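You operate a simulated robot arm through the tools that you are given. There is no shell and no other tool.

Carry out the task below with a simulated robot arm. There is one attempt and no reset: what you move stays moved.

## Task
Brake the turntable, tie the coil, drop the pegs and lift it on to the round mat.

Only the result counts: the job must be done as asked and must still hold three seconds after the hand-in. Knocking over, shifting, dropping, spilling or breaking anything else fails it.

## Robot
A 6-joint arm with a two-finger parallel gripper, fixed in place. Base frame: the origin is at the foot of the arm, x ahead of it, y to its left, z up. Lengths are in cm, angles in degrees, forces in N, time in s.
With the tool pointing down near the work surface it reaches from about 36 to 76 cm from the base axis. Its first joint turns from -66.0 to 66.0 degrees. Payload 2.45 kg.
Tool frame: the origin (TCP) lies between the finger pads and is the grasp point; the fingertips stand 2.4 cm ahead of it; z points along the fingers, y is the line along which they close. The gripper opens to 6.8 cm. The fingers are 1.7 cm wide and 1 cm thick; the gripper's body (4 by 7 cm) begins 4.1 cm behind the TCP.
Orientation is that of the tool frame in the base frame, as a unit quaternion [w, x, y, z]. With the fingers straight down and closing along the base's y, the tool's x points along the base's -x, its y along +y and its z along -z.

## Interface
- The arm moves only by the tool step_arm. Its arguments are lists of equal length, an entry for each row: "claw": the gripper command, from -1 (shut) to 1 (fully open), values between in proportion; "travel": the shift along the tool's x, y, z in cm, a list of three; "rot": the turn, a rotation vector about the tool's x, y, z in degrees, a list of three. In form: {"claw": [claw, ...], "travel": [[dx, dy, dz], ...], "rot": [[ax, ay, az], ...]}. A call has 1 to 20 rows; each row is the pose to reach, as a shift and turn from the pose commanded when the call began, along the tool's axes at that moment. Rows are played at 5 a second. More than 5 cm and 8.6 degrees between two rows, or a gripper value outside its range, and nothing of the call is played. Where a pose cannot be reached the arm comes as near as it can. A force on the tool above 90 N (or 10 N above the force at the start of the call, whichever is more), or a blocked arm, ends the call early, and 0.2 s more pass. The fingers move at their own pace (about 10.8 cm/s each) and stop on an object; they squeeze with about 31 N. The grip force told is the motor's: it shows also when the fingers shut on nothing. Time passes only in rows, and 0.2 s behind the last, so rows that repeat a pose let the fingers close. The reply holds the time, the measured pose of the TCP, the force on the tool along the base axes, the opening and the grip force, in the units named above and with some noise, with the torque about the TCP (base axes, N m) and any sound that the robot's microphone picked up, and new pictures: "pictures" is both (left out), scene, wrist or none.
- Cameras (640 x 400 px; columns grow to the right, rows downward): "scene" is fixed at [15.57, 37.54, 147.31]; the picture's right is [-0.89, -0.46, 0.00], its down [-0.21, 0.41, -0.89] and it looks along [0.41, -0.79, -0.46] (base axes); focal length 302 px, centre (320, 200). "wrist" rides on the gripper at [8.4, 1.1, -7.5] in the tool frame; the picture's right is [-0.13, 0.99, 0.00], its down [-0.60, -0.08, -0.79] and it looks along [-0.79, -0.10, 0.61] (tool axes); focal length 251 px, centre (320, 200). There is no depth. A picture from a camera that has moved, and an enlarged one, comes with that camera's place and axes in the base frame and with its lens. The place of the scene camera against the robot may be out by one fixed shift of up to 2.5 cm in any direction.
- enlarge(camera, box): a new picture of the part [left, top, right, bottom] of that camera's present view, enlarged. It takes no simulated time.
- job_done(): hands the job in; it is judged then, once.

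Nothing tells you positions but the pictures and the camera data. Unless the task says otherwise, let go and move clear before handing in.

The tools are called by a JSON object that holds its "method" and its "body". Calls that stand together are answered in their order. step_arm: Moves the arm, as the interface text tells. Its arguments: {"type":"object","properties":{"claw":{"type":"array"},"travel":{"type":"array"},"rot":{"type":"array"},"pictures":{"type":"string","enum":["both","scene","wrist","none"]}},"required":["claw","travel","rot"]} The other tools are called the same way: enlarge (camera, box) takes an enlarged picture of a part of a camera's view; job_done () hands the job in.

At the start:

```text
time: 0.0
position: [49.23, 10.25, 131.24]
orientation: [0.0, 0.0, 1.0, 0.0]
force: [0.1, -0.1, -0.3]
wrist_torque: [0.02, 0.02, 0.03]
grip_width: 6.82
gripper_force: 0.0
```

scene: 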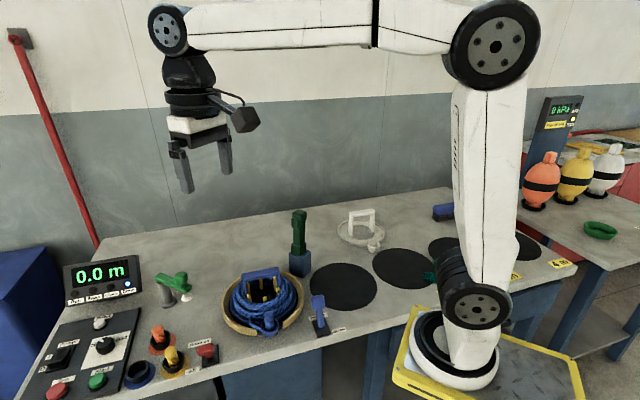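
wrist: 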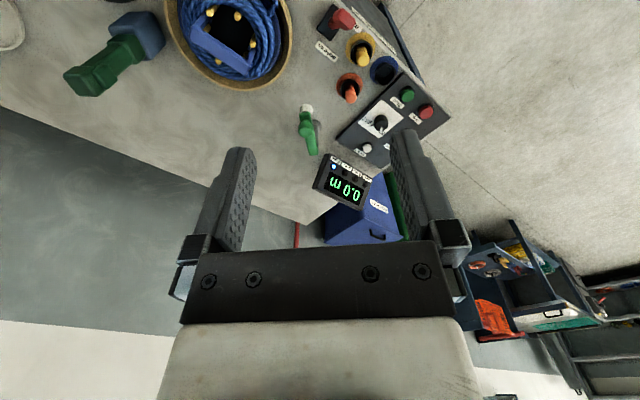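

I see a bench with a coil of blue rope on a tan turntable with yellow pegs, several levers and buttons, and dark round mats. Before moving anything I will look closer at each part.

{"method": "enlarge", "body": {"camera": "scene", "box": [200, 200, 360, 350]}}

{"method": "enlarge", "body": {"camera": "scene", "box": [30, 250, 230, 400]}}

{"method": "enlarge", "body": {"camera": "scene", "box": [310, 190, 580, 350]}}

{"method": "enlarge", "body": {"camera": "wrist", "box": [40, 0, 300, 160]}}

{"method": "enlarge", "body": {"camera": "wrist", "box": [280, 0, 480, 220]}}

```text
2.67 times, centred on (280, 275) of scene
camera zoom: at [15.57, 37.54, 147.31], right [-0.89, -0.46, 0.0], down [-0.21, 0.41, -0.89], along [0.41, -0.79, -0.46], focal length 805 px, centre (427, 0)
```

zoom: 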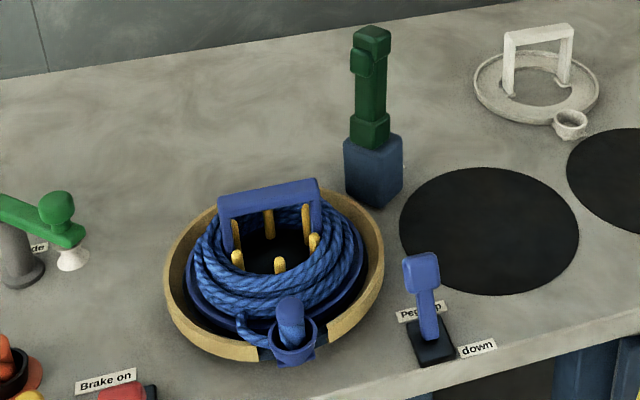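

```text
2.67 times, centred on (130, 325) of scene
camera zoom: at [15.57, 37.54, 147.31], right [-0.89, -0.46, 0.0], down [-0.21, 0.41, -0.89], along [0.41, -0.79, -0.46], focal length 805 px, centre (827, -133)
```

zoom: 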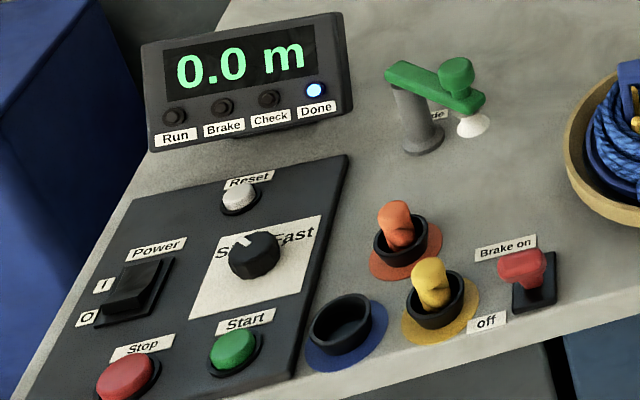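

```text
2.37 times, centred on (445, 270) of scene
camera zoom: at [15.57, 37.54, 147.31], right [-0.89, -0.46, 0.0], down [-0.21, 0.41, -0.89], along [0.41, -0.79, -0.46], focal length 715 px, centre (24, 34)
```

zoom: 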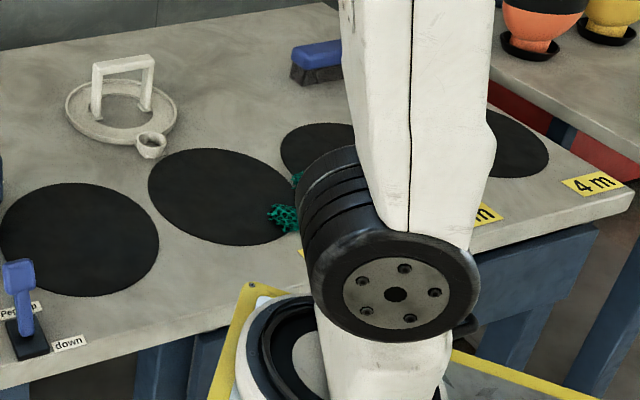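

```text
2.46 times, centred on (170, 80) of wrist
camera zoom: at [40.75, 11.37, 138.83], right [0.13, 0.99, 0.0], down [0.6, -0.08, 0.79], along [0.79, -0.1, -0.61], focal length 619 px, centre (689, 495)
```

zoom: 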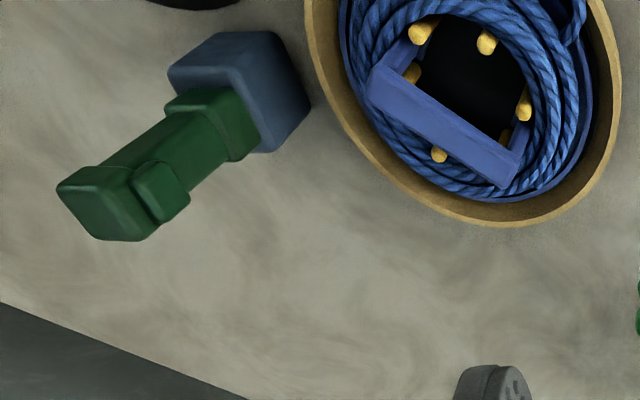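

```text
1.82 times, centred on (380, 110) of wrist
camera zoom: at [40.75, 11.37, 138.83], right [0.13, 0.99, 0.0], down [0.6, -0.08, 0.79], along [0.79, -0.1, -0.61], focal length 457 px, centre (211, 364)
```

zoom: 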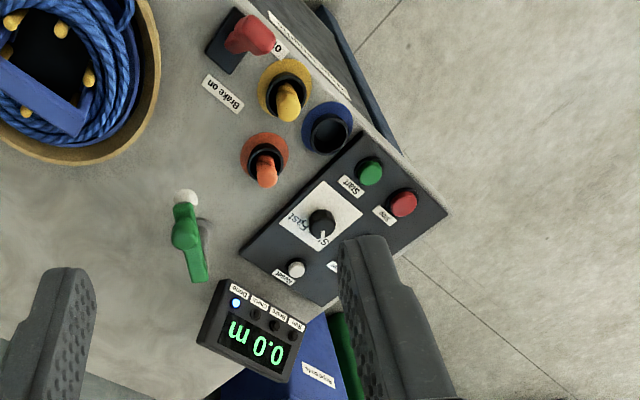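

The coil sits on a blue carrier on a tan turntable. Next to it are a red brake lever, a blue peg lever, and a green tool standing in a blue block. I need to read the labels and check lever positions before I move.

{"method": "enlarge", "body": {"camera": "scene", "box": [150, 260, 230, 310]}}

{"method": "enlarge", "body": {"camera": "scene", "box": [180, 330, 240, 380]}}

{"method": "enlarge", "body": {"camera": "scene", "box": [280, 200, 360, 350]}}

{"method": "enlarge", "body": {"camera": "scene", "box": [500, 80, 640, 280]}}

{"method": "enlarge", "body": {"camera": "wrist", "box": [290, 0, 420, 80]}}

```text
8.00 times, centred on (190, 285) of scene
camera zoom: at [15.57, 37.54, 147.31], right [-0.89, -0.46, 0.0], down [-0.21, 0.41, -0.89], along [0.41, -0.79, -0.46], focal length 2414 px, centre (1360, -480)
```

zoom: 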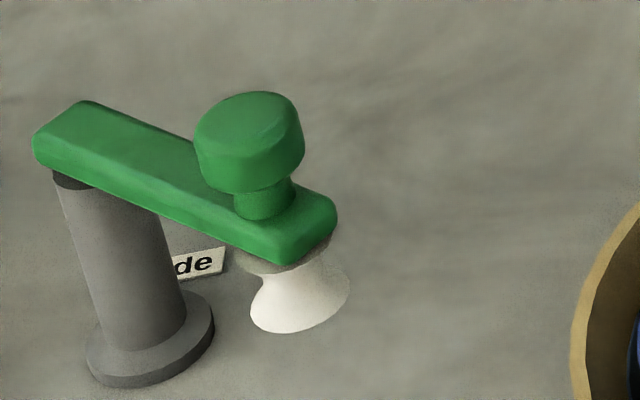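

```text
8.00 times, centred on (210, 355) of scene
camera zoom: at [15.57, 37.54, 147.31], right [-0.89, -0.46, 0.0], down [-0.21, 0.41, -0.89], along [0.41, -0.79, -0.46], focal length 2414 px, centre (1200, -1040)
```

zoom: 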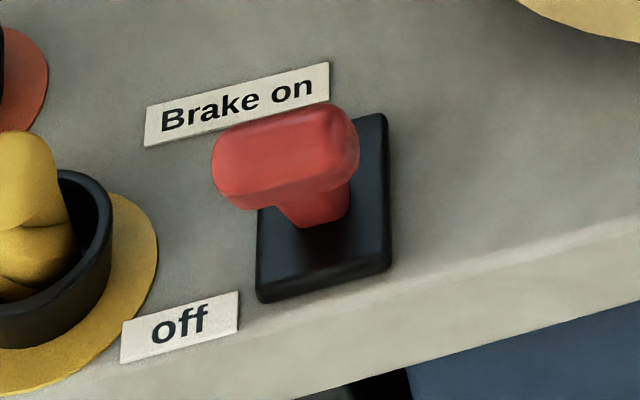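

```text
2.67 times, centred on (320, 275) of scene
camera zoom: at [15.57, 37.54, 147.31], right [-0.89, -0.46, 0.0], down [-0.21, 0.41, -0.89], along [0.41, -0.79, -0.46], focal length 805 px, centre (320, 0)
```

zoom: 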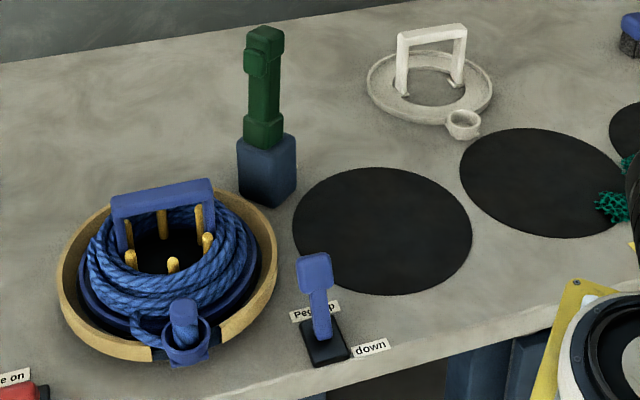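

```text
2.00 times, centred on (570, 180) of scene
camera zoom: at [15.57, 37.54, 147.31], right [-0.89, -0.46, 0.0], down [-0.21, 0.41, -0.89], along [0.41, -0.79, -0.46], focal length 604 px, centre (-180, 240)
```

zoom: 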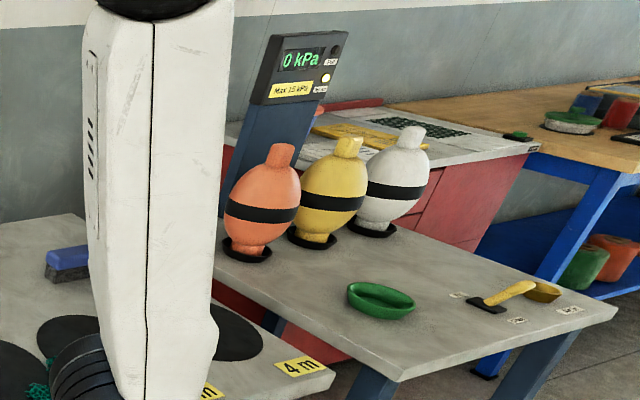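

```text
4.92 times, centred on (355, 40) of wrist
camera zoom: at [40.75, 11.37, 138.83], right [0.13, 0.99, 0.0], down [0.6, -0.08, 0.79], along [0.79, -0.1, -0.61], focal length 1238 px, centre (148, 988)
```

zoom: 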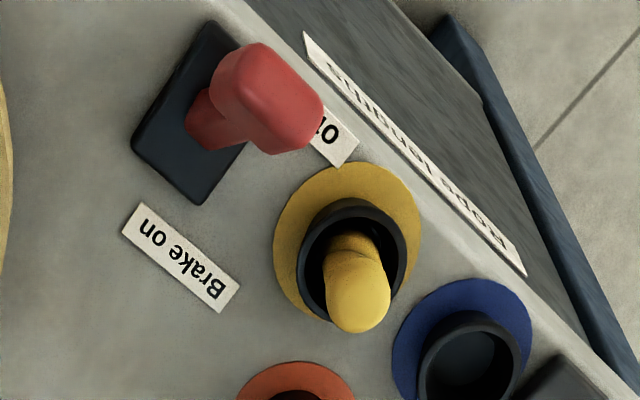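

The brake label reads "Brake on" at the back and "off" at the front edge, and the handle seems to lean toward "off". I'll move the wrist camera right to see the mats, the tie tool and the peg lever from above.

{"method": "step_arm", "body": {"claw": [1, 1, 1, 1, 1, 1, 1], "travel": [[0, -4.5, 0], [0, -9, 0], [0, -13.5, 0], [0, -18, 0], [0, -22.5, 0], [2, -26, 0], [4, -30, 0]], "rot": [[0, 0, 0], [0, 0, 0], [0, 0, 0], [0, 0, 0], [0, 0, 0], [0, 0, 0], [0, 0, 0]]}}

```text
time: 1.6
position: [45.32, -19.65, 131.28]
orientation: [0.0, -0.001, 1.0, 0.0]
force: [0.1, -0.1, 0.3]
wrist_torque: [0.04, 0.03, 0.0]
grip_width: 6.78
gripper_force: 0.0
camera wrist: at [36.81, -18.65, 138.83], right [0.13, 0.99, 0.0], down [0.6, -0.08, 0.79], along [0.79, -0.1, -0.61], focal length 251 px, centre (320, 200)
```

scene: 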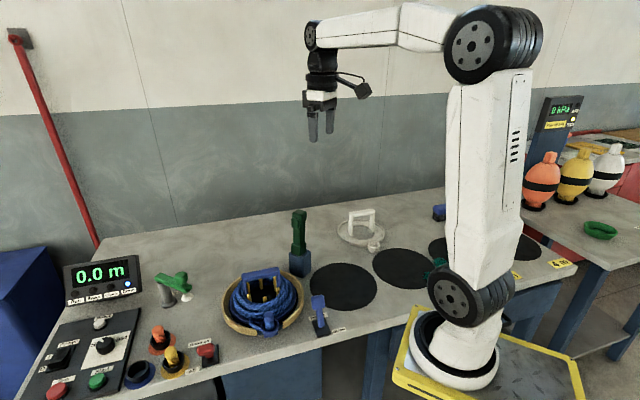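
wrist: 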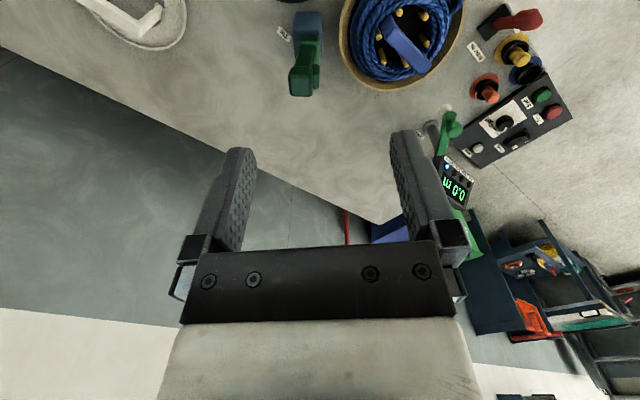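

The arm moves as expected, and the coil seems to be around (56, -6). I'll tilt the hand so the wrist camera looks more straight down at the mats and the lever area.

{"method": "step_arm", "body": {"claw": [1, 1, 1, 1, 1], "travel": [[0, -2, 0], [0, -4, 0], [0, -6, 0], [0, -8, 0], [0, -10, 0]], "rot": [[0, 8, 0], [0, 16, 0], [0, 24, 0], [0, 32, 0], [0, 40, 0]]}}

```text
time: 2.8
position: [42.6, -29.2, 127.62]
orientation: [-0.34, -0.001, 0.94, -0.001]
force: [0.4, 0.0, 0.2]
wrist_torque: [-0.01, 0.02, 0.01]
grip_width: 6.8
gripper_force: 0.0
out of reach, approached as far as the arm can: row 4, 5
camera wrist: at [40.82, -28.17, 138.71], right [0.1, 0.99, -0.09], down [0.97, -0.08, 0.22], along [0.21, -0.1, -0.97], focal length 251 px, centre (320, 200)
```

scene: 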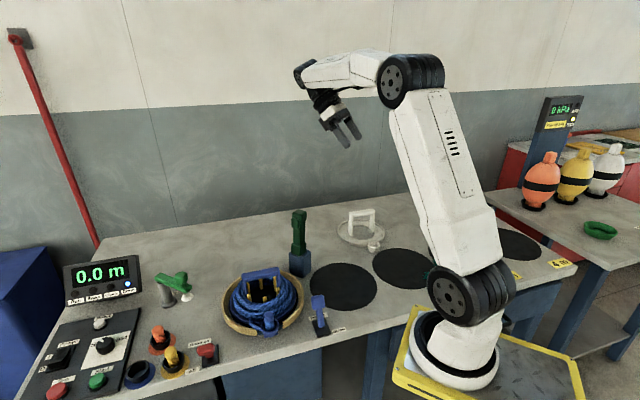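
wrist: 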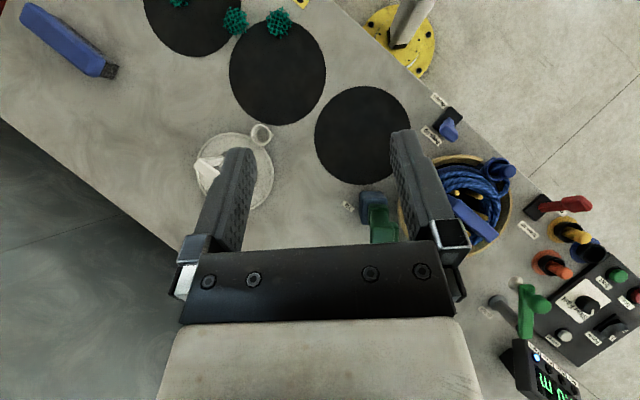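

I now have a view from above with three round mats, some teal bits lying on two of them, the white carrier, the peg lever, the tool and the coil. I'll enlarge for detail.

{"method": "enlarge", "body": {"camera": "wrist", "box": [130, 0, 350, 130]}}

{"method": "enlarge", "body": {"camera": "wrist", "box": [300, 70, 540, 250]}}

{"method": "enlarge", "body": {"camera": "wrist", "box": [420, 130, 640, 300]}}

{"method": "enlarge", "body": {"camera": "wrist", "box": [320, 170, 420, 250]}}

{"method": "enlarge", "body": {"camera": "wrist", "box": [410, 80, 530, 180]}}

```text
2.91 times, centred on (240, 65) of wrist
camera zoom: at [40.82, -28.17, 138.71], right [0.1, 0.99, -0.09], down [0.97, -0.08, 0.22], along [0.21, -0.1, -0.97], focal length 731 px, centre (553, 593)
```

zoom: 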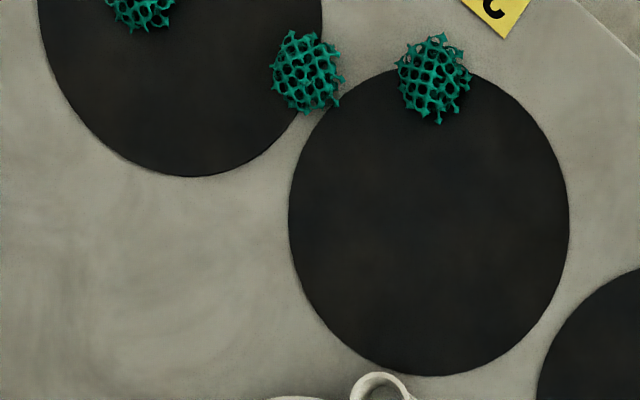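

```text
2.22 times, centred on (420, 160) of wrist
camera zoom: at [40.82, -28.17, 138.71], right [0.1, 0.99, -0.09], down [0.97, -0.08, 0.22], along [0.21, -0.1, -0.97], focal length 559 px, centre (98, 289)
```

zoom: 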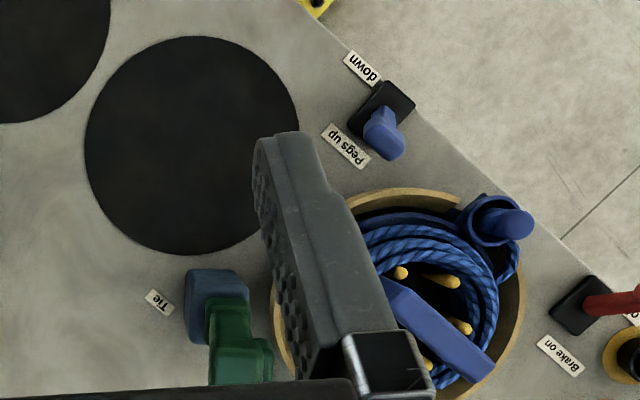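

```text
2.35 times, centred on (530, 215) of wrist
camera zoom: at [40.82, -28.17, 138.71], right [0.1, 0.99, -0.09], down [0.97, -0.08, 0.22], along [0.21, -0.1, -0.97], focal length 592 px, centre (-174, 165)
```

zoom: 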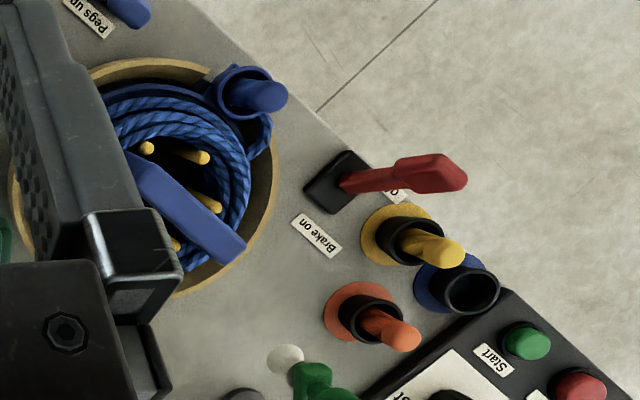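

```text
5.00 times, centred on (370, 210) of wrist
camera zoom: at [40.82, -28.17, 138.71], right [0.1, 0.99, -0.09], down [0.97, -0.08, 0.22], along [0.21, -0.1, -0.97], focal length 1257 px, centre (70, 150)
```

zoom: 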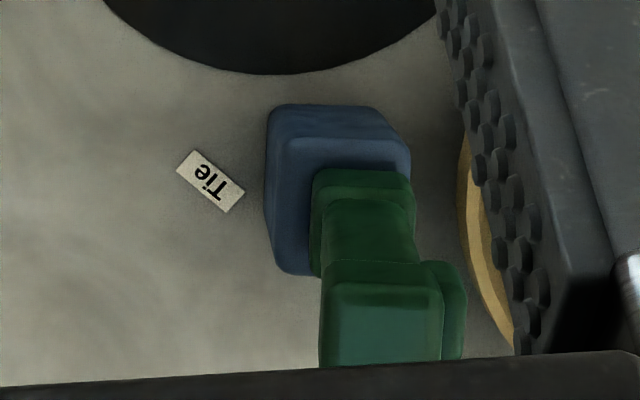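

```text
4.00 times, centred on (470, 130) of wrist
camera zoom: at [40.82, -28.17, 138.71], right [0.1, 0.99, -0.09], down [0.97, -0.08, 0.22], along [0.21, -0.1, -0.97], focal length 1006 px, centre (-280, 480)
```

zoom: 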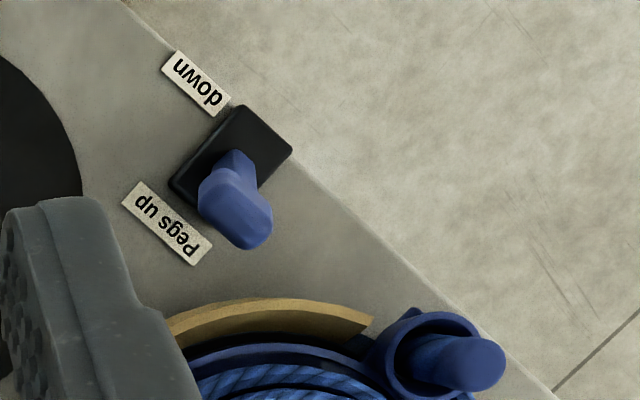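

The "Tie" label belongs to the green post on the blue block. The peg lever leans to "Pegs up" and the brake handle leans to "off". I'll shift the view to the right end of the bench to see the mats and their labels.

{"method": "step_arm", "body": {"claw": [1, 1, 1, 1, 1], "travel": [[2.3, -3.2, 1.9], [4.6, -6.4, 3.8], [6.9, -9.6, 5.7], [9.2, -12.8, 7.6], [11.5, -16, 9.6]], "rot": [[0, 0, 0], [0, 0, 0], [0, 0, 0], [0, 0, 0], [0, 0, 0]]}}

```text
time: 4.0
position: [27.62, -45.19, 127.64]
orientation: [-0.342, 0.0, 0.94, 0.0]
force: [0.1, -0.3, -0.2]
wrist_torque: [0.05, -0.01, 0.0]
grip_width: 6.83
gripper_force: 0.0
camera wrist: at [25.95, -44.2, 138.71], right [0.1, 0.99, -0.08], down [0.97, -0.08, 0.22], along [0.21, -0.1, -0.97], focal length 251 px, centre (320, 200)
```

scene: 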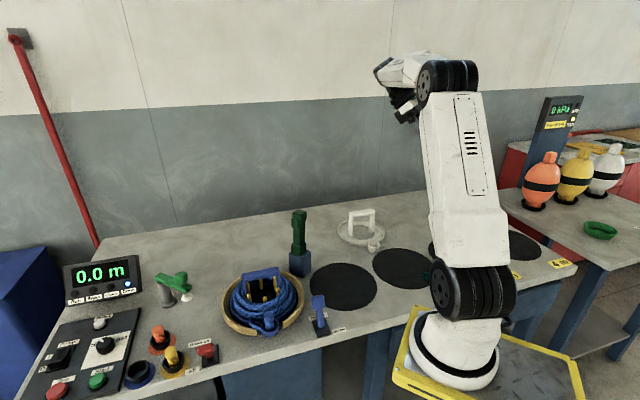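
wrist: 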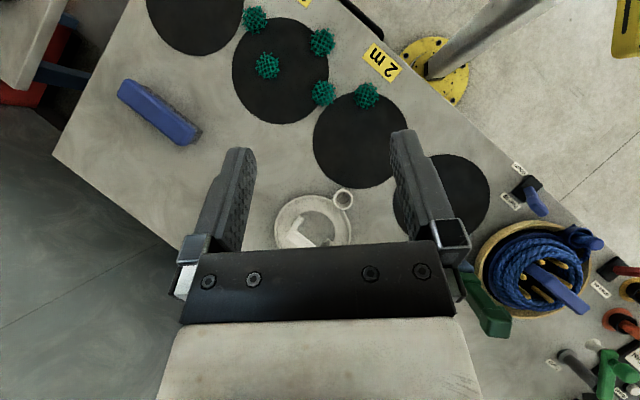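

{"method": "enlarge", "body": {"camera": "wrist", "box": [140, 0, 420, 190]}}

{"method": "enlarge", "body": {"camera": "wrist", "box": [380, 130, 640, 330]}}

{"method": "enlarge", "body": {"camera": "scene", "box": [300, 220, 440, 320]}}

```text
2.11 times, centred on (280, 95) of wrist
camera zoom: at [25.95, -44.2, 138.71], right [0.1, 0.99, -0.08], down [0.97, -0.08, 0.22], along [0.21, -0.1, -0.97], focal length 529 px, centre (404, 421)
```

zoom: 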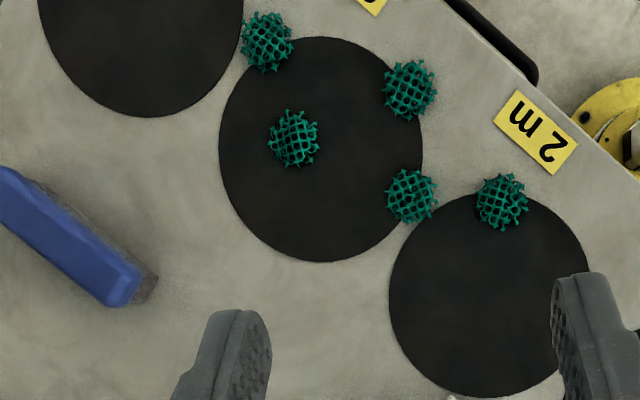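

```text
2.00 times, centred on (510, 230) of wrist
camera zoom: at [25.95, -44.2, 138.71], right [0.1, 0.99, -0.08], down [0.97, -0.08, 0.22], along [0.21, -0.1, -0.97], focal length 503 px, centre (-60, 140)
```

zoom: 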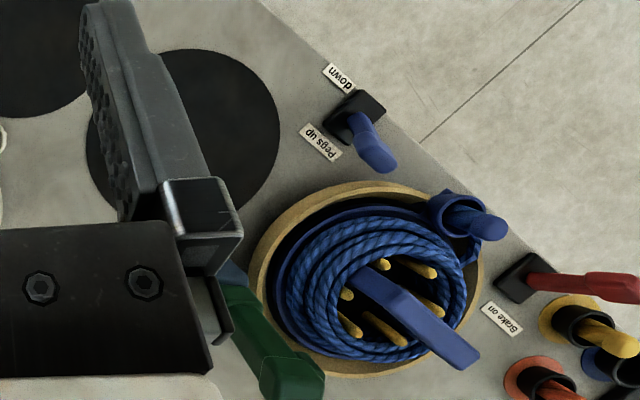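

```text
4.00 times, centred on (370, 270) of scene
camera zoom: at [15.57, 37.54, 147.31], right [-0.89, -0.46, 0.0], down [-0.21, 0.41, -0.89], along [0.41, -0.79, -0.46], focal length 1207 px, centre (120, -80)
```

zoom: 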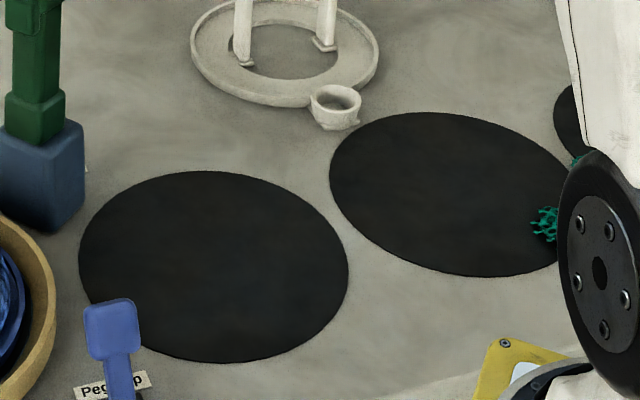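

There are four mats in an evenly spaced row. Three of them carry yellow "2 m", "3 m" and "4 m" tags, and the nearest one at about (41, -24) has no tag and is clear, so I take that as the round mat. Next I'll look closely at the "Tie" post from the side.

{"method": "step_arm", "body": {"claw": [1, 1, 1, 1, 1, 1, 1], "travel": [[-2.5, 3.2, 0.24], [-5, 6.4, 0.48], [-7.5, 9.5, 0.72], [-10, 12.7, 0.96], [-12.5, 15.9, 1.2], [-15, 19, 1.44], [-17.6, 22.2, 1.68]], "rot": [[0, -5.7, 0], [0, -11.4, 0], [0, -17.1, 0], [0, -22.8, 0], [0, -28.5, 0], [0, -34.2, 0], [0, -40, 0]]}}

```text
time: 5.6
position: [39.97, -22.99, 114.95]
orientation: [0.0, 0.0, 1.0, 0.0]
force: [-0.3, 0.7, 0.5]
wrist_torque: [-0.01, 0.03, 0.0]
grip_width: 6.81
gripper_force: 0.1
camera wrist: at [31.55, -21.93, 122.43], right [0.13, 0.99, 0.0], down [0.6, -0.08, 0.79], along [0.79, -0.1, -0.61], focal length 251 px, centre (320, 200)
```

scene: 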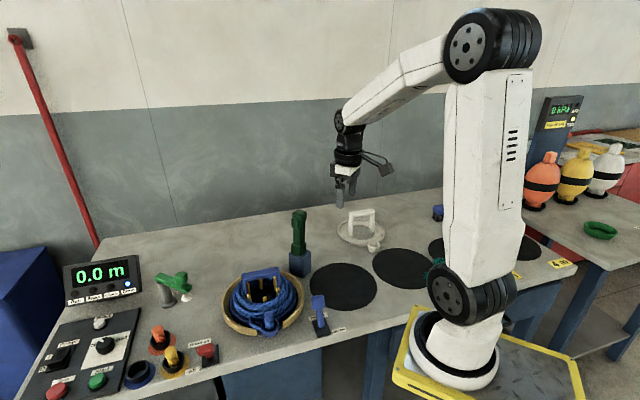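
wrist: 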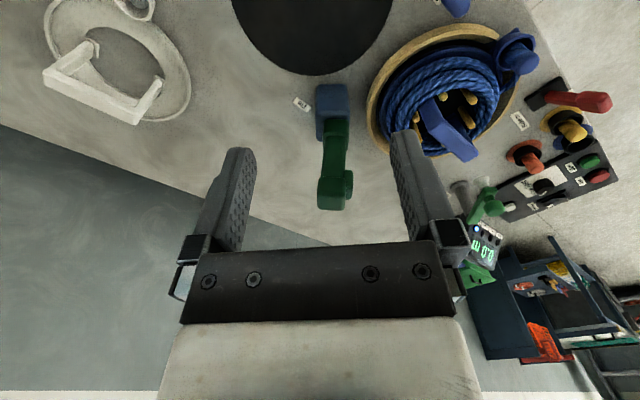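

{"method": "enlarge", "body": {"camera": "wrist", "box": [270, 70, 400, 220]}}

{"method": "enlarge", "body": {"camera": "wrist", "box": [350, 10, 560, 170]}}

{"method": "enlarge", "body": {"camera": "scene", "box": [270, 200, 330, 290]}}

{"method": "enlarge", "body": {"camera": "scene", "box": [215, 255, 310, 345]}}

```text
2.67 times, centred on (335, 145) of wrist
camera zoom: at [31.55, -21.93, 122.43], right [0.13, 0.99, 0.0], down [0.6, -0.08, 0.79], along [0.79, -0.1, -0.61], focal length 670 px, centre (280, 347)
```

zoom: 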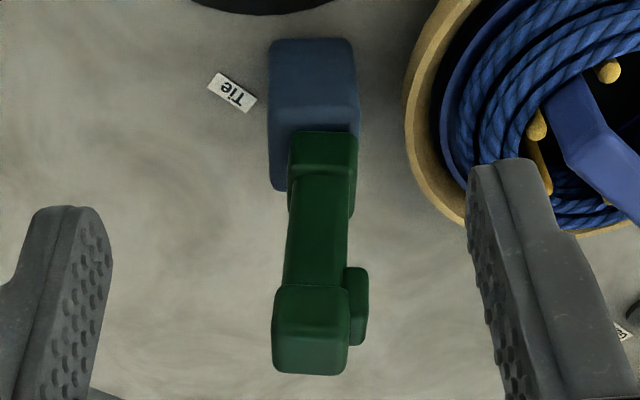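

```text
2.50 times, centred on (455, 90) of wrist
camera zoom: at [31.55, -21.93, 122.43], right [0.13, 0.99, 0.0], down [0.6, -0.08, 0.79], along [0.79, -0.1, -0.61], focal length 629 px, centre (-18, 475)
```

zoom: 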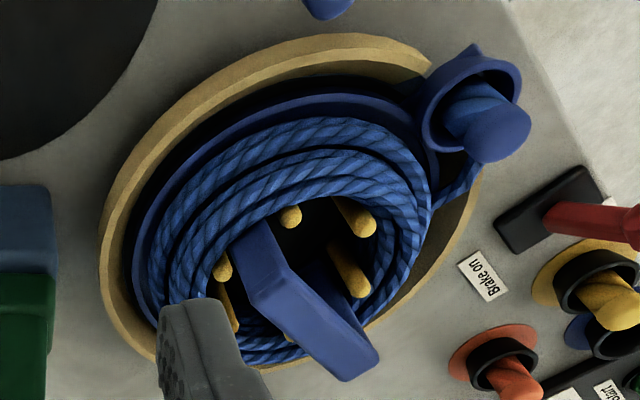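

```text
4.44 times, centred on (300, 245) of scene
camera zoom: at [15.57, 37.54, 147.31], right [-0.89, -0.46, 0.0], down [-0.21, 0.41, -0.89], along [0.41, -0.79, -0.46], focal length 1341 px, centre (409, 0)
```

zoom: 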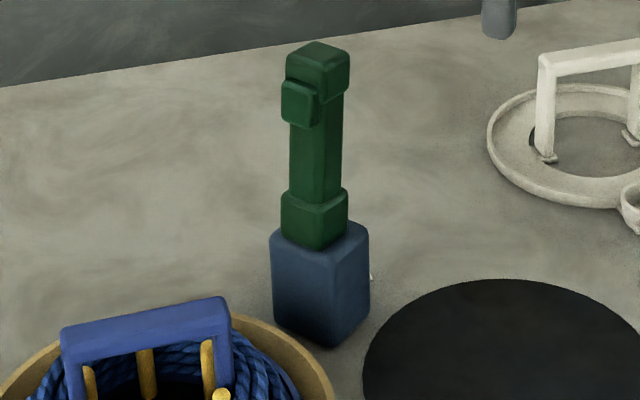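

```text
4.44 times, centred on (262, 300) of scene
camera zoom: at [15.57, 37.54, 147.31], right [-0.89, -0.46, 0.0], down [-0.21, 0.41, -0.89], along [0.41, -0.79, -0.46], focal length 1341 px, centre (576, -244)
```

zoom: 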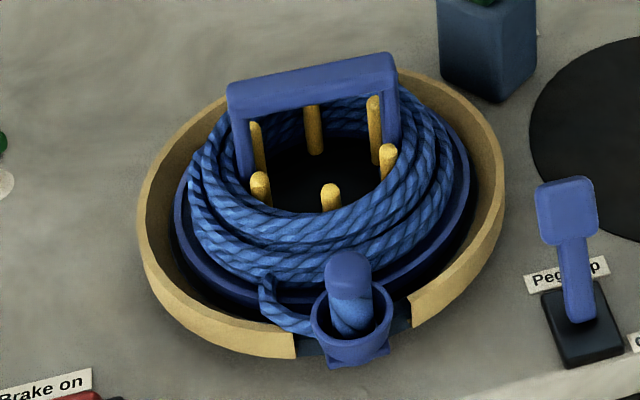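

The Tie item looks like a green hand tool standing in a blue holder, with a trigger-like nub on its upper side facing the coil. I'll look at it from the coil side before I touch it.

{"method": "step_arm", "body": {"claw": [1, 1, 1, 1, 1, 1, 1, 1, 1, 1, 1], "travel": [[-1.3, 1.5, 0], [-2.6, 3, 0], [-3.9, 4.6, 0], [-5.2, 6.2, 0], [-6.5, 7.7, 0], [-7.8, 9.3, 0], [-9.1, 10.8, 0], [-10.4, 12.4, 0], [-11.6, 13.9, 0], [-12.8, 15.5, 0], [-14, 17, 0]], "rot": [[0, 0, 8.2], [0, 0, 16.4], [0, 0, 24.6], [0, 0, 32.8], [0, 0, 41], [0, 0, 49.2], [0, 0, 57.4], [0, 0, 65.6], [0, 0, 73.8], [0, 0, 82], [0, 0, 90]]}}

```text
time: 8.0
position: [54.06, -5.99, 114.92]
orientation: [-0.001, 0.708, 0.707, 0.0]
force: [-0.3, 0.4, -0.7]
wrist_torque: [0.01, 0.02, 0.03]
grip_width: 6.79
gripper_force: 0.0
camera wrist: at [55.04, 2.4, 122.54], right [0.99, -0.13, 0.0], down [-0.08, -0.6, 0.79], along [-0.1, -0.79, -0.61], focal length 251 px, centre (320, 200)
```

scene: 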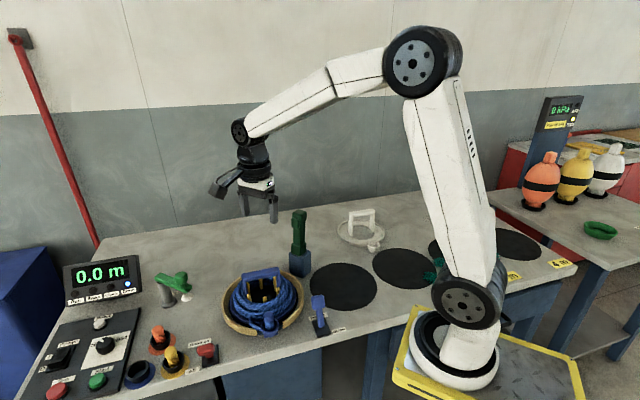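
wrist: 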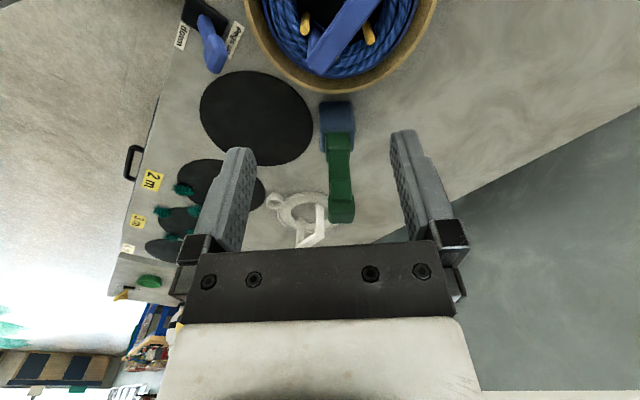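

{"method": "enlarge", "body": {"camera": "wrist", "box": [280, 80, 400, 235]}}

{"method": "enlarge", "body": {"camera": "wrist", "box": [100, 0, 450, 280]}}

```text
2.58 times, centred on (340, 158) of wrist
camera zoom: at [55.04, 2.4, 122.54], right [0.99, -0.13, 0.0], down [-0.08, -0.6, 0.79], along [-0.1, -0.79, -0.61], focal length 649 px, centre (268, 310)
```

zoom: 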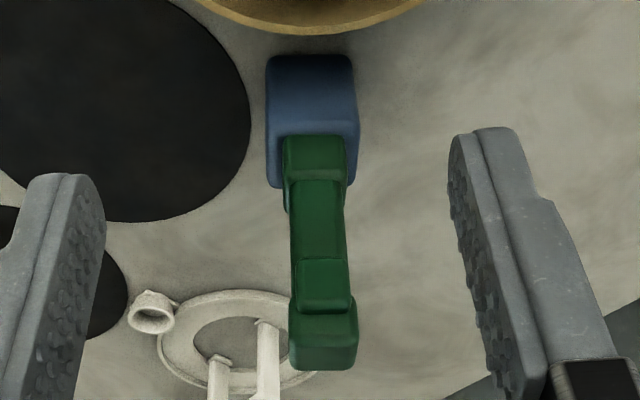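

```text
1.43 times, centred on (275, 140) of wrist
camera zoom: at [55.04, 2.4, 122.54], right [0.99, -0.13, 0.0], down [-0.08, -0.6, 0.79], along [-0.1, -0.79, -0.61], focal length 359 px, centre (384, 286)
```

zoom: 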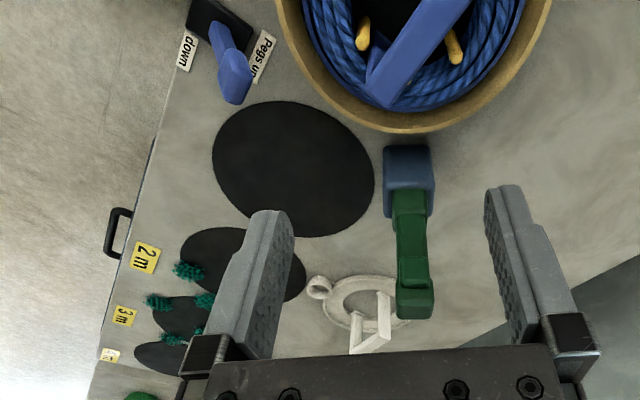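

The tool's nub faces +y, so a grip across y would press it and a grip across x would not. I'll zoom in tightly on the head, collar and block to understand how it works.

{"method": "enlarge", "body": {"camera": "wrist", "box": [315, 170, 365, 230]}}

{"method": "enlarge", "body": {"camera": "wrist", "box": [310, 95, 370, 160]}}

{"method": "enlarge", "body": {"camera": "scene", "box": [280, 205, 320, 235]}}

{"method": "enlarge", "body": {"camera": "scene", "box": [280, 235, 320, 280]}}

{"method": "enlarge", "body": {"camera": "scene", "box": [60, 255, 150, 310]}}

```text
6.67 times, centred on (340, 200) of wrist
camera zoom: at [55.04, 2.4, 122.54], right [0.99, -0.13, 0.0], down [-0.08, -0.6, 0.79], along [-0.1, -0.79, -0.61], focal length 1676 px, centre (187, 200)
```

zoom: 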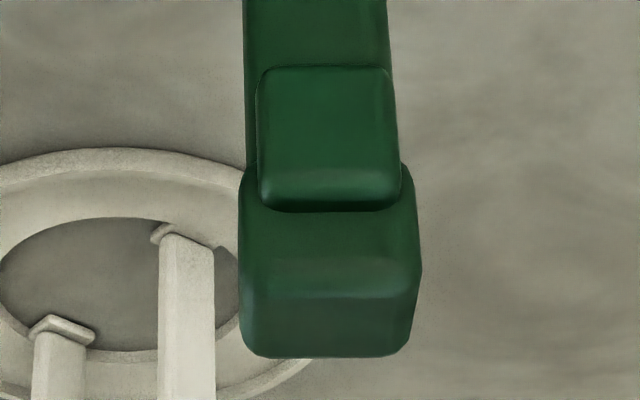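

```text
6.15 times, centred on (340, 128) of wrist
camera zoom: at [55.04, 2.4, 122.54], right [0.99, -0.13, 0.0], down [-0.08, -0.6, 0.79], along [-0.1, -0.79, -0.61], focal length 1547 px, centre (197, 646)
```

zoom: 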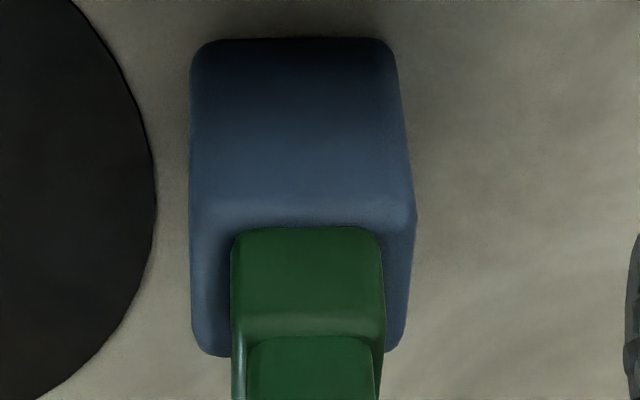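

```text
13.33 times, centred on (300, 220) of scene
camera zoom: at [15.57, 37.54, 147.31], right [-0.89, -0.46, 0.0], down [-0.21, 0.41, -0.89], along [0.41, -0.79, -0.46], focal length 4023 px, centre (587, -67)
```

zoom: 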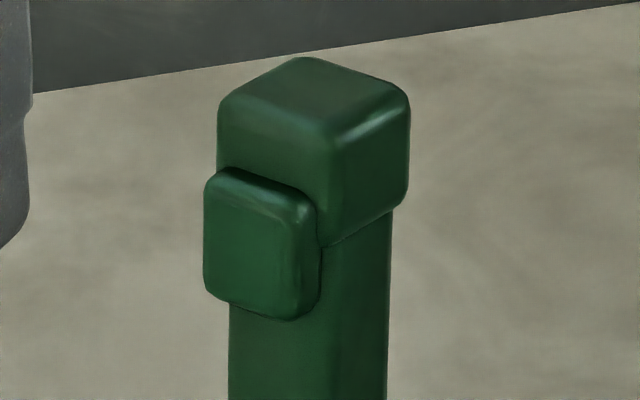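

```text
8.89 times, centred on (300, 258) of scene
camera zoom: at [15.57, 37.54, 147.31], right [-0.89, -0.46, 0.0], down [-0.21, 0.41, -0.89], along [0.41, -0.79, -0.46], focal length 2682 px, centre (498, -311)
```

zoom: 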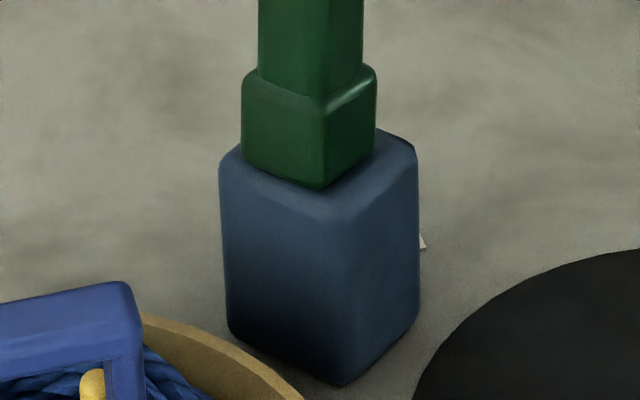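

```text
7.11 times, centred on (105, 282) of scene
camera zoom: at [15.57, 37.54, 147.31], right [-0.89, -0.46, 0.0], down [-0.21, 0.41, -0.89], along [0.41, -0.79, -0.46], focal length 2146 px, centre (1849, -387)
```

zoom: 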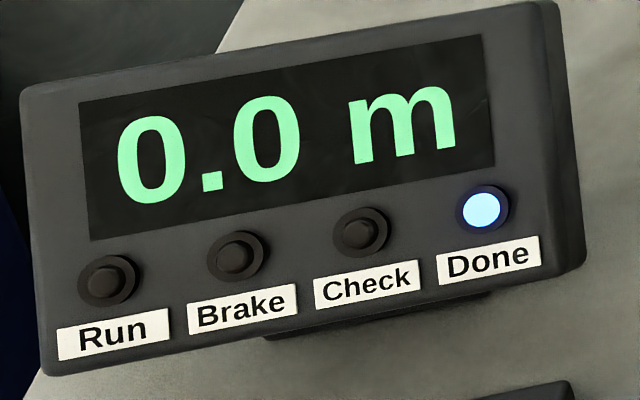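

The Brake lamp is off and the red handle leans to "off" at about (56, 13.5, 90). Its plate is near (57, 10), and the table edge runs at 45°. I'll bring the hand in front of the brake lever, turned 45°, to view it closely.

{"method": "step_arm", "body": {"claw": [1, 1, 1, 1, 1, 1, 1], "travel": [[3.3, -0.2, 0.5], [6.6, -0.4, 1], [9.9, -0.6, 1.5], [13.2, -0.8, 3], [16.5, -1, 5.5], [19.8, -1.3, 8.5], [23, -1.5, 11]], "rot": [[0, 0, -6.4], [0, 0, -12.8], [0, 0, -19.2], [0, 0, -25.7], [0, 0, -32.1], [0, 0, -38.6], [0, 0, -45]]}}

```text
time: 9.6
position: [52.41, 16.89, 103.96]
orientation: [0.0, 0.382, 0.924, 0.0]
force: [0.3, 0.9, 0.1]
wrist_torque: [0.0, 0.01, -0.02]
grip_width: 6.81
gripper_force: 0.0
camera wrist: at [47.22, 23.67, 111.52], right [0.79, 0.61, 0.0], down [0.37, -0.48, 0.79], along [0.49, -0.63, -0.61], focal length 251 px, centre (320, 200)
```

scene: 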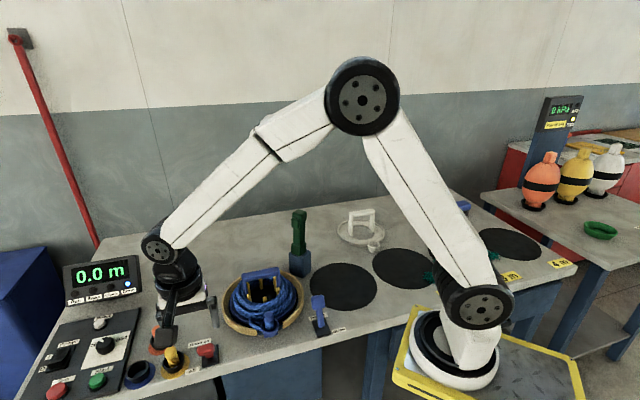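
wrist: 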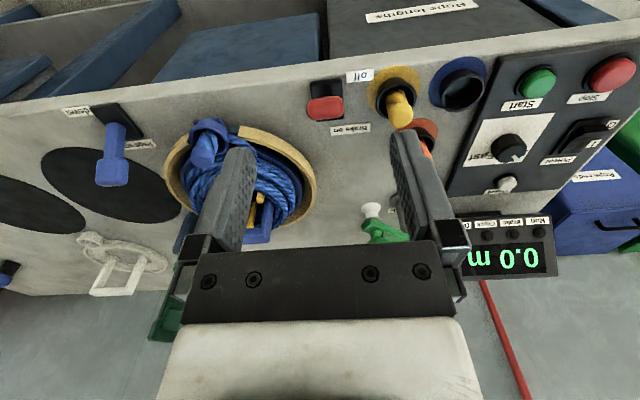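

{"method": "enlarge", "body": {"camera": "wrist", "box": [290, 60, 390, 140]}}

{"method": "enlarge", "body": {"camera": "wrist", "box": [60, 80, 330, 250]}}

{"method": "enlarge", "body": {"camera": "wrist", "box": [340, 0, 540, 40]}}

{"method": "enlarge", "body": {"camera": "scene", "box": [130, 230, 250, 380]}}

```text
5.00 times, centred on (340, 100) of wrist
camera zoom: at [47.22, 23.67, 111.52], right [0.79, 0.61, 0.0], down [0.37, -0.48, 0.79], along [0.49, -0.63, -0.61], focal length 1257 px, centre (220, 700)
```

zoom: 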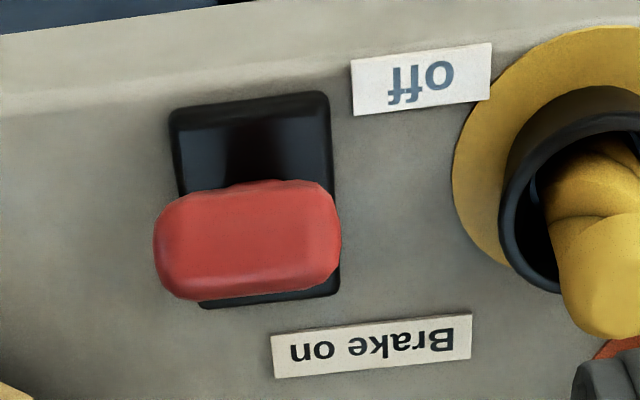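

```text
2.35 times, centred on (195, 165) of wrist
camera zoom: at [47.22, 23.67, 111.52], right [0.79, 0.61, 0.0], down [0.37, -0.48, 0.79], along [0.49, -0.63, -0.61], focal length 592 px, centre (614, 282)
```

zoom: 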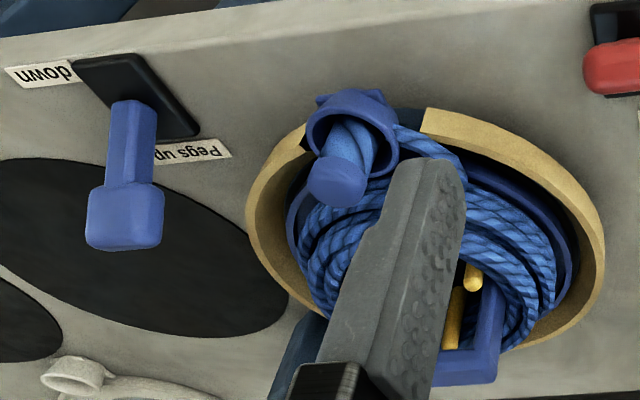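

```text
3.20 times, centred on (440, 20) of wrist
camera zoom: at [47.22, 23.67, 111.52], right [0.79, 0.61, 0.0], down [0.37, -0.48, 0.79], along [0.49, -0.63, -0.61], focal length 805 px, centre (-64, 776)
```

zoom: 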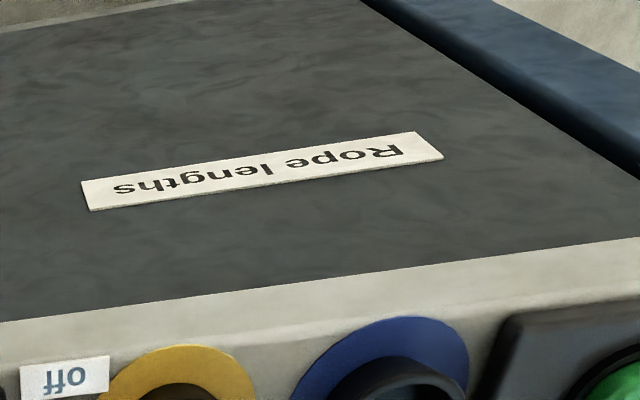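

```text
2.67 times, centred on (190, 305) of scene
camera zoom: at [15.57, 37.54, 147.31], right [-0.89, -0.46, 0.0], down [-0.21, 0.41, -0.89], along [0.41, -0.79, -0.46], focal length 805 px, centre (667, -80)
```

zoom: 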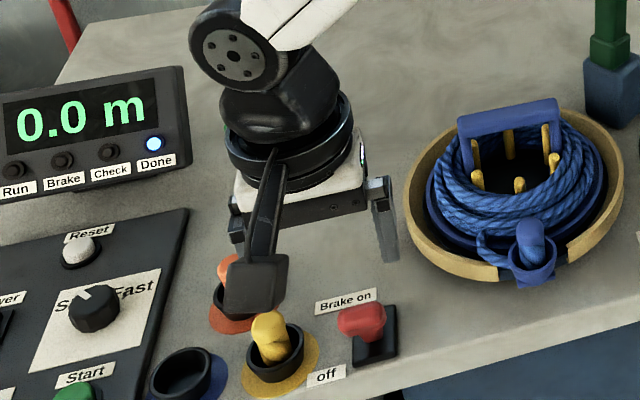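

The brake plate centre is near (57.6, 11.8), with the red knob at about (56, 13.3, 90) leaning toward the front ("off"). I'll close the fingers, lower in front of the knob, and look before pushing it back.

{"method": "step_arm", "body": {"claw": [-1, -1, -1, -1, -1], "travel": [[0, 0, 0], [0, 0, 4], [0, 0, 8], [0, 0, 11], [0, 0, 13]], "rot": [[0, 0, 0], [0, 0, 0], [0, 0, 0], [0, 0, 0], [0, 0, 0]]}}

```text
time: 10.8
position: [52.45, 16.92, 90.95]
orientation: [0.0, 0.383, 0.924, 0.0]
force: [0.5, -0.5, -0.6]
wrist_torque: [0.01, -0.01, 0.0]
grip_width: 0.01
gripper_force: 24.1
camera wrist: at [47.2, 23.65, 98.51], right [0.79, 0.61, 0.0], down [0.37, -0.48, 0.79], along [0.48, -0.63, -0.61], focal length 251 px, centre (320, 200)
```

scene: 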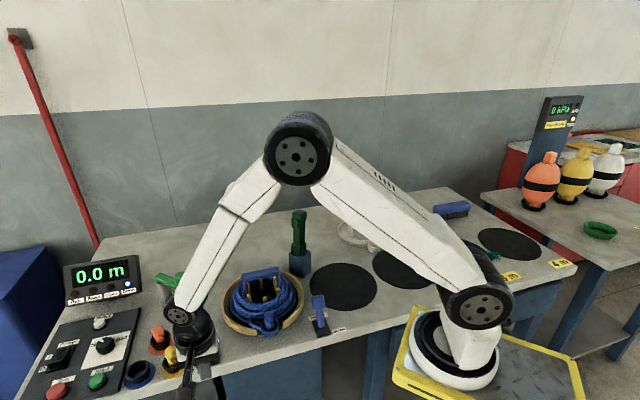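
wrist: 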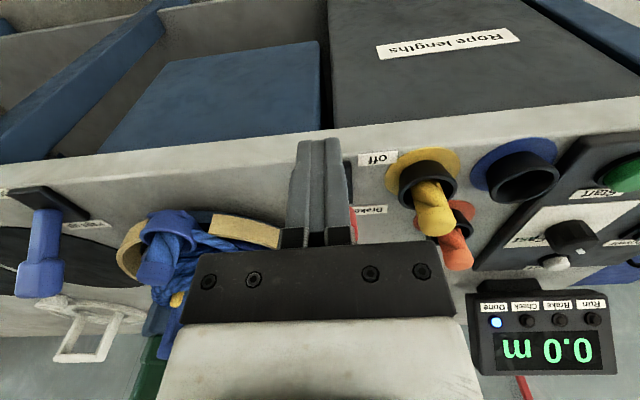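

The fingers are closed right in front of the brake knob. I'll push it back gently toward "Brake on".

{"method": "step_arm", "body": {"claw": [-1, -1, -1, -1, -1, -1, -1], "travel": [[-1.5, 0, 0], [-2.8, 0, 0], [-3.8, 0, 0], [-4.7, 0, 0], [-5.5, 0, 0], [-6.3, 0, 0], [-7, 0, 0]], "rot": [[0, 0, 0], [0, 0, 0], [0, 0, 0], [0, 0, 0], [0, 0, 0], [0, 0, 0], [0, 0, 0]]}}

```text
time: 12.4
position: [57.54, 11.89, 91.02]
orientation: [0.0, 0.383, 0.924, 0.0]
force: [-0.3, 0.7, 0.0]
wrist_torque: [0.05, 0.0, -0.02]
grip_width: 0.0
gripper_force: 23.6
camera wrist: at [52.24, 18.64, 98.53], right [0.79, 0.61, 0.0], down [0.37, -0.48, 0.79], along [0.48, -0.63, -0.61], focal length 251 px, centre (320, 200)
```

scene: 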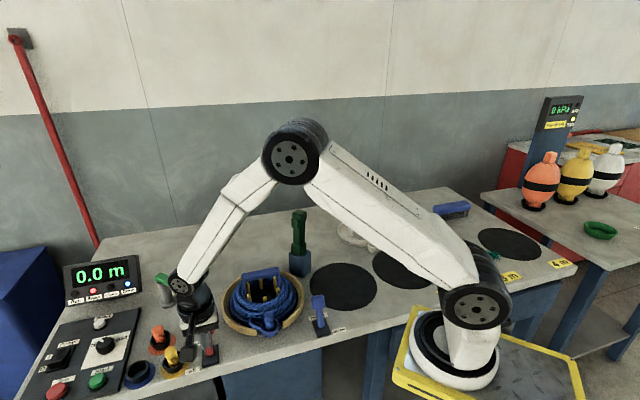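
wrist: 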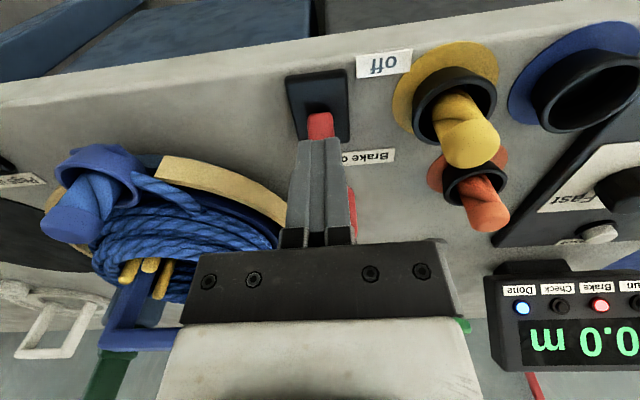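

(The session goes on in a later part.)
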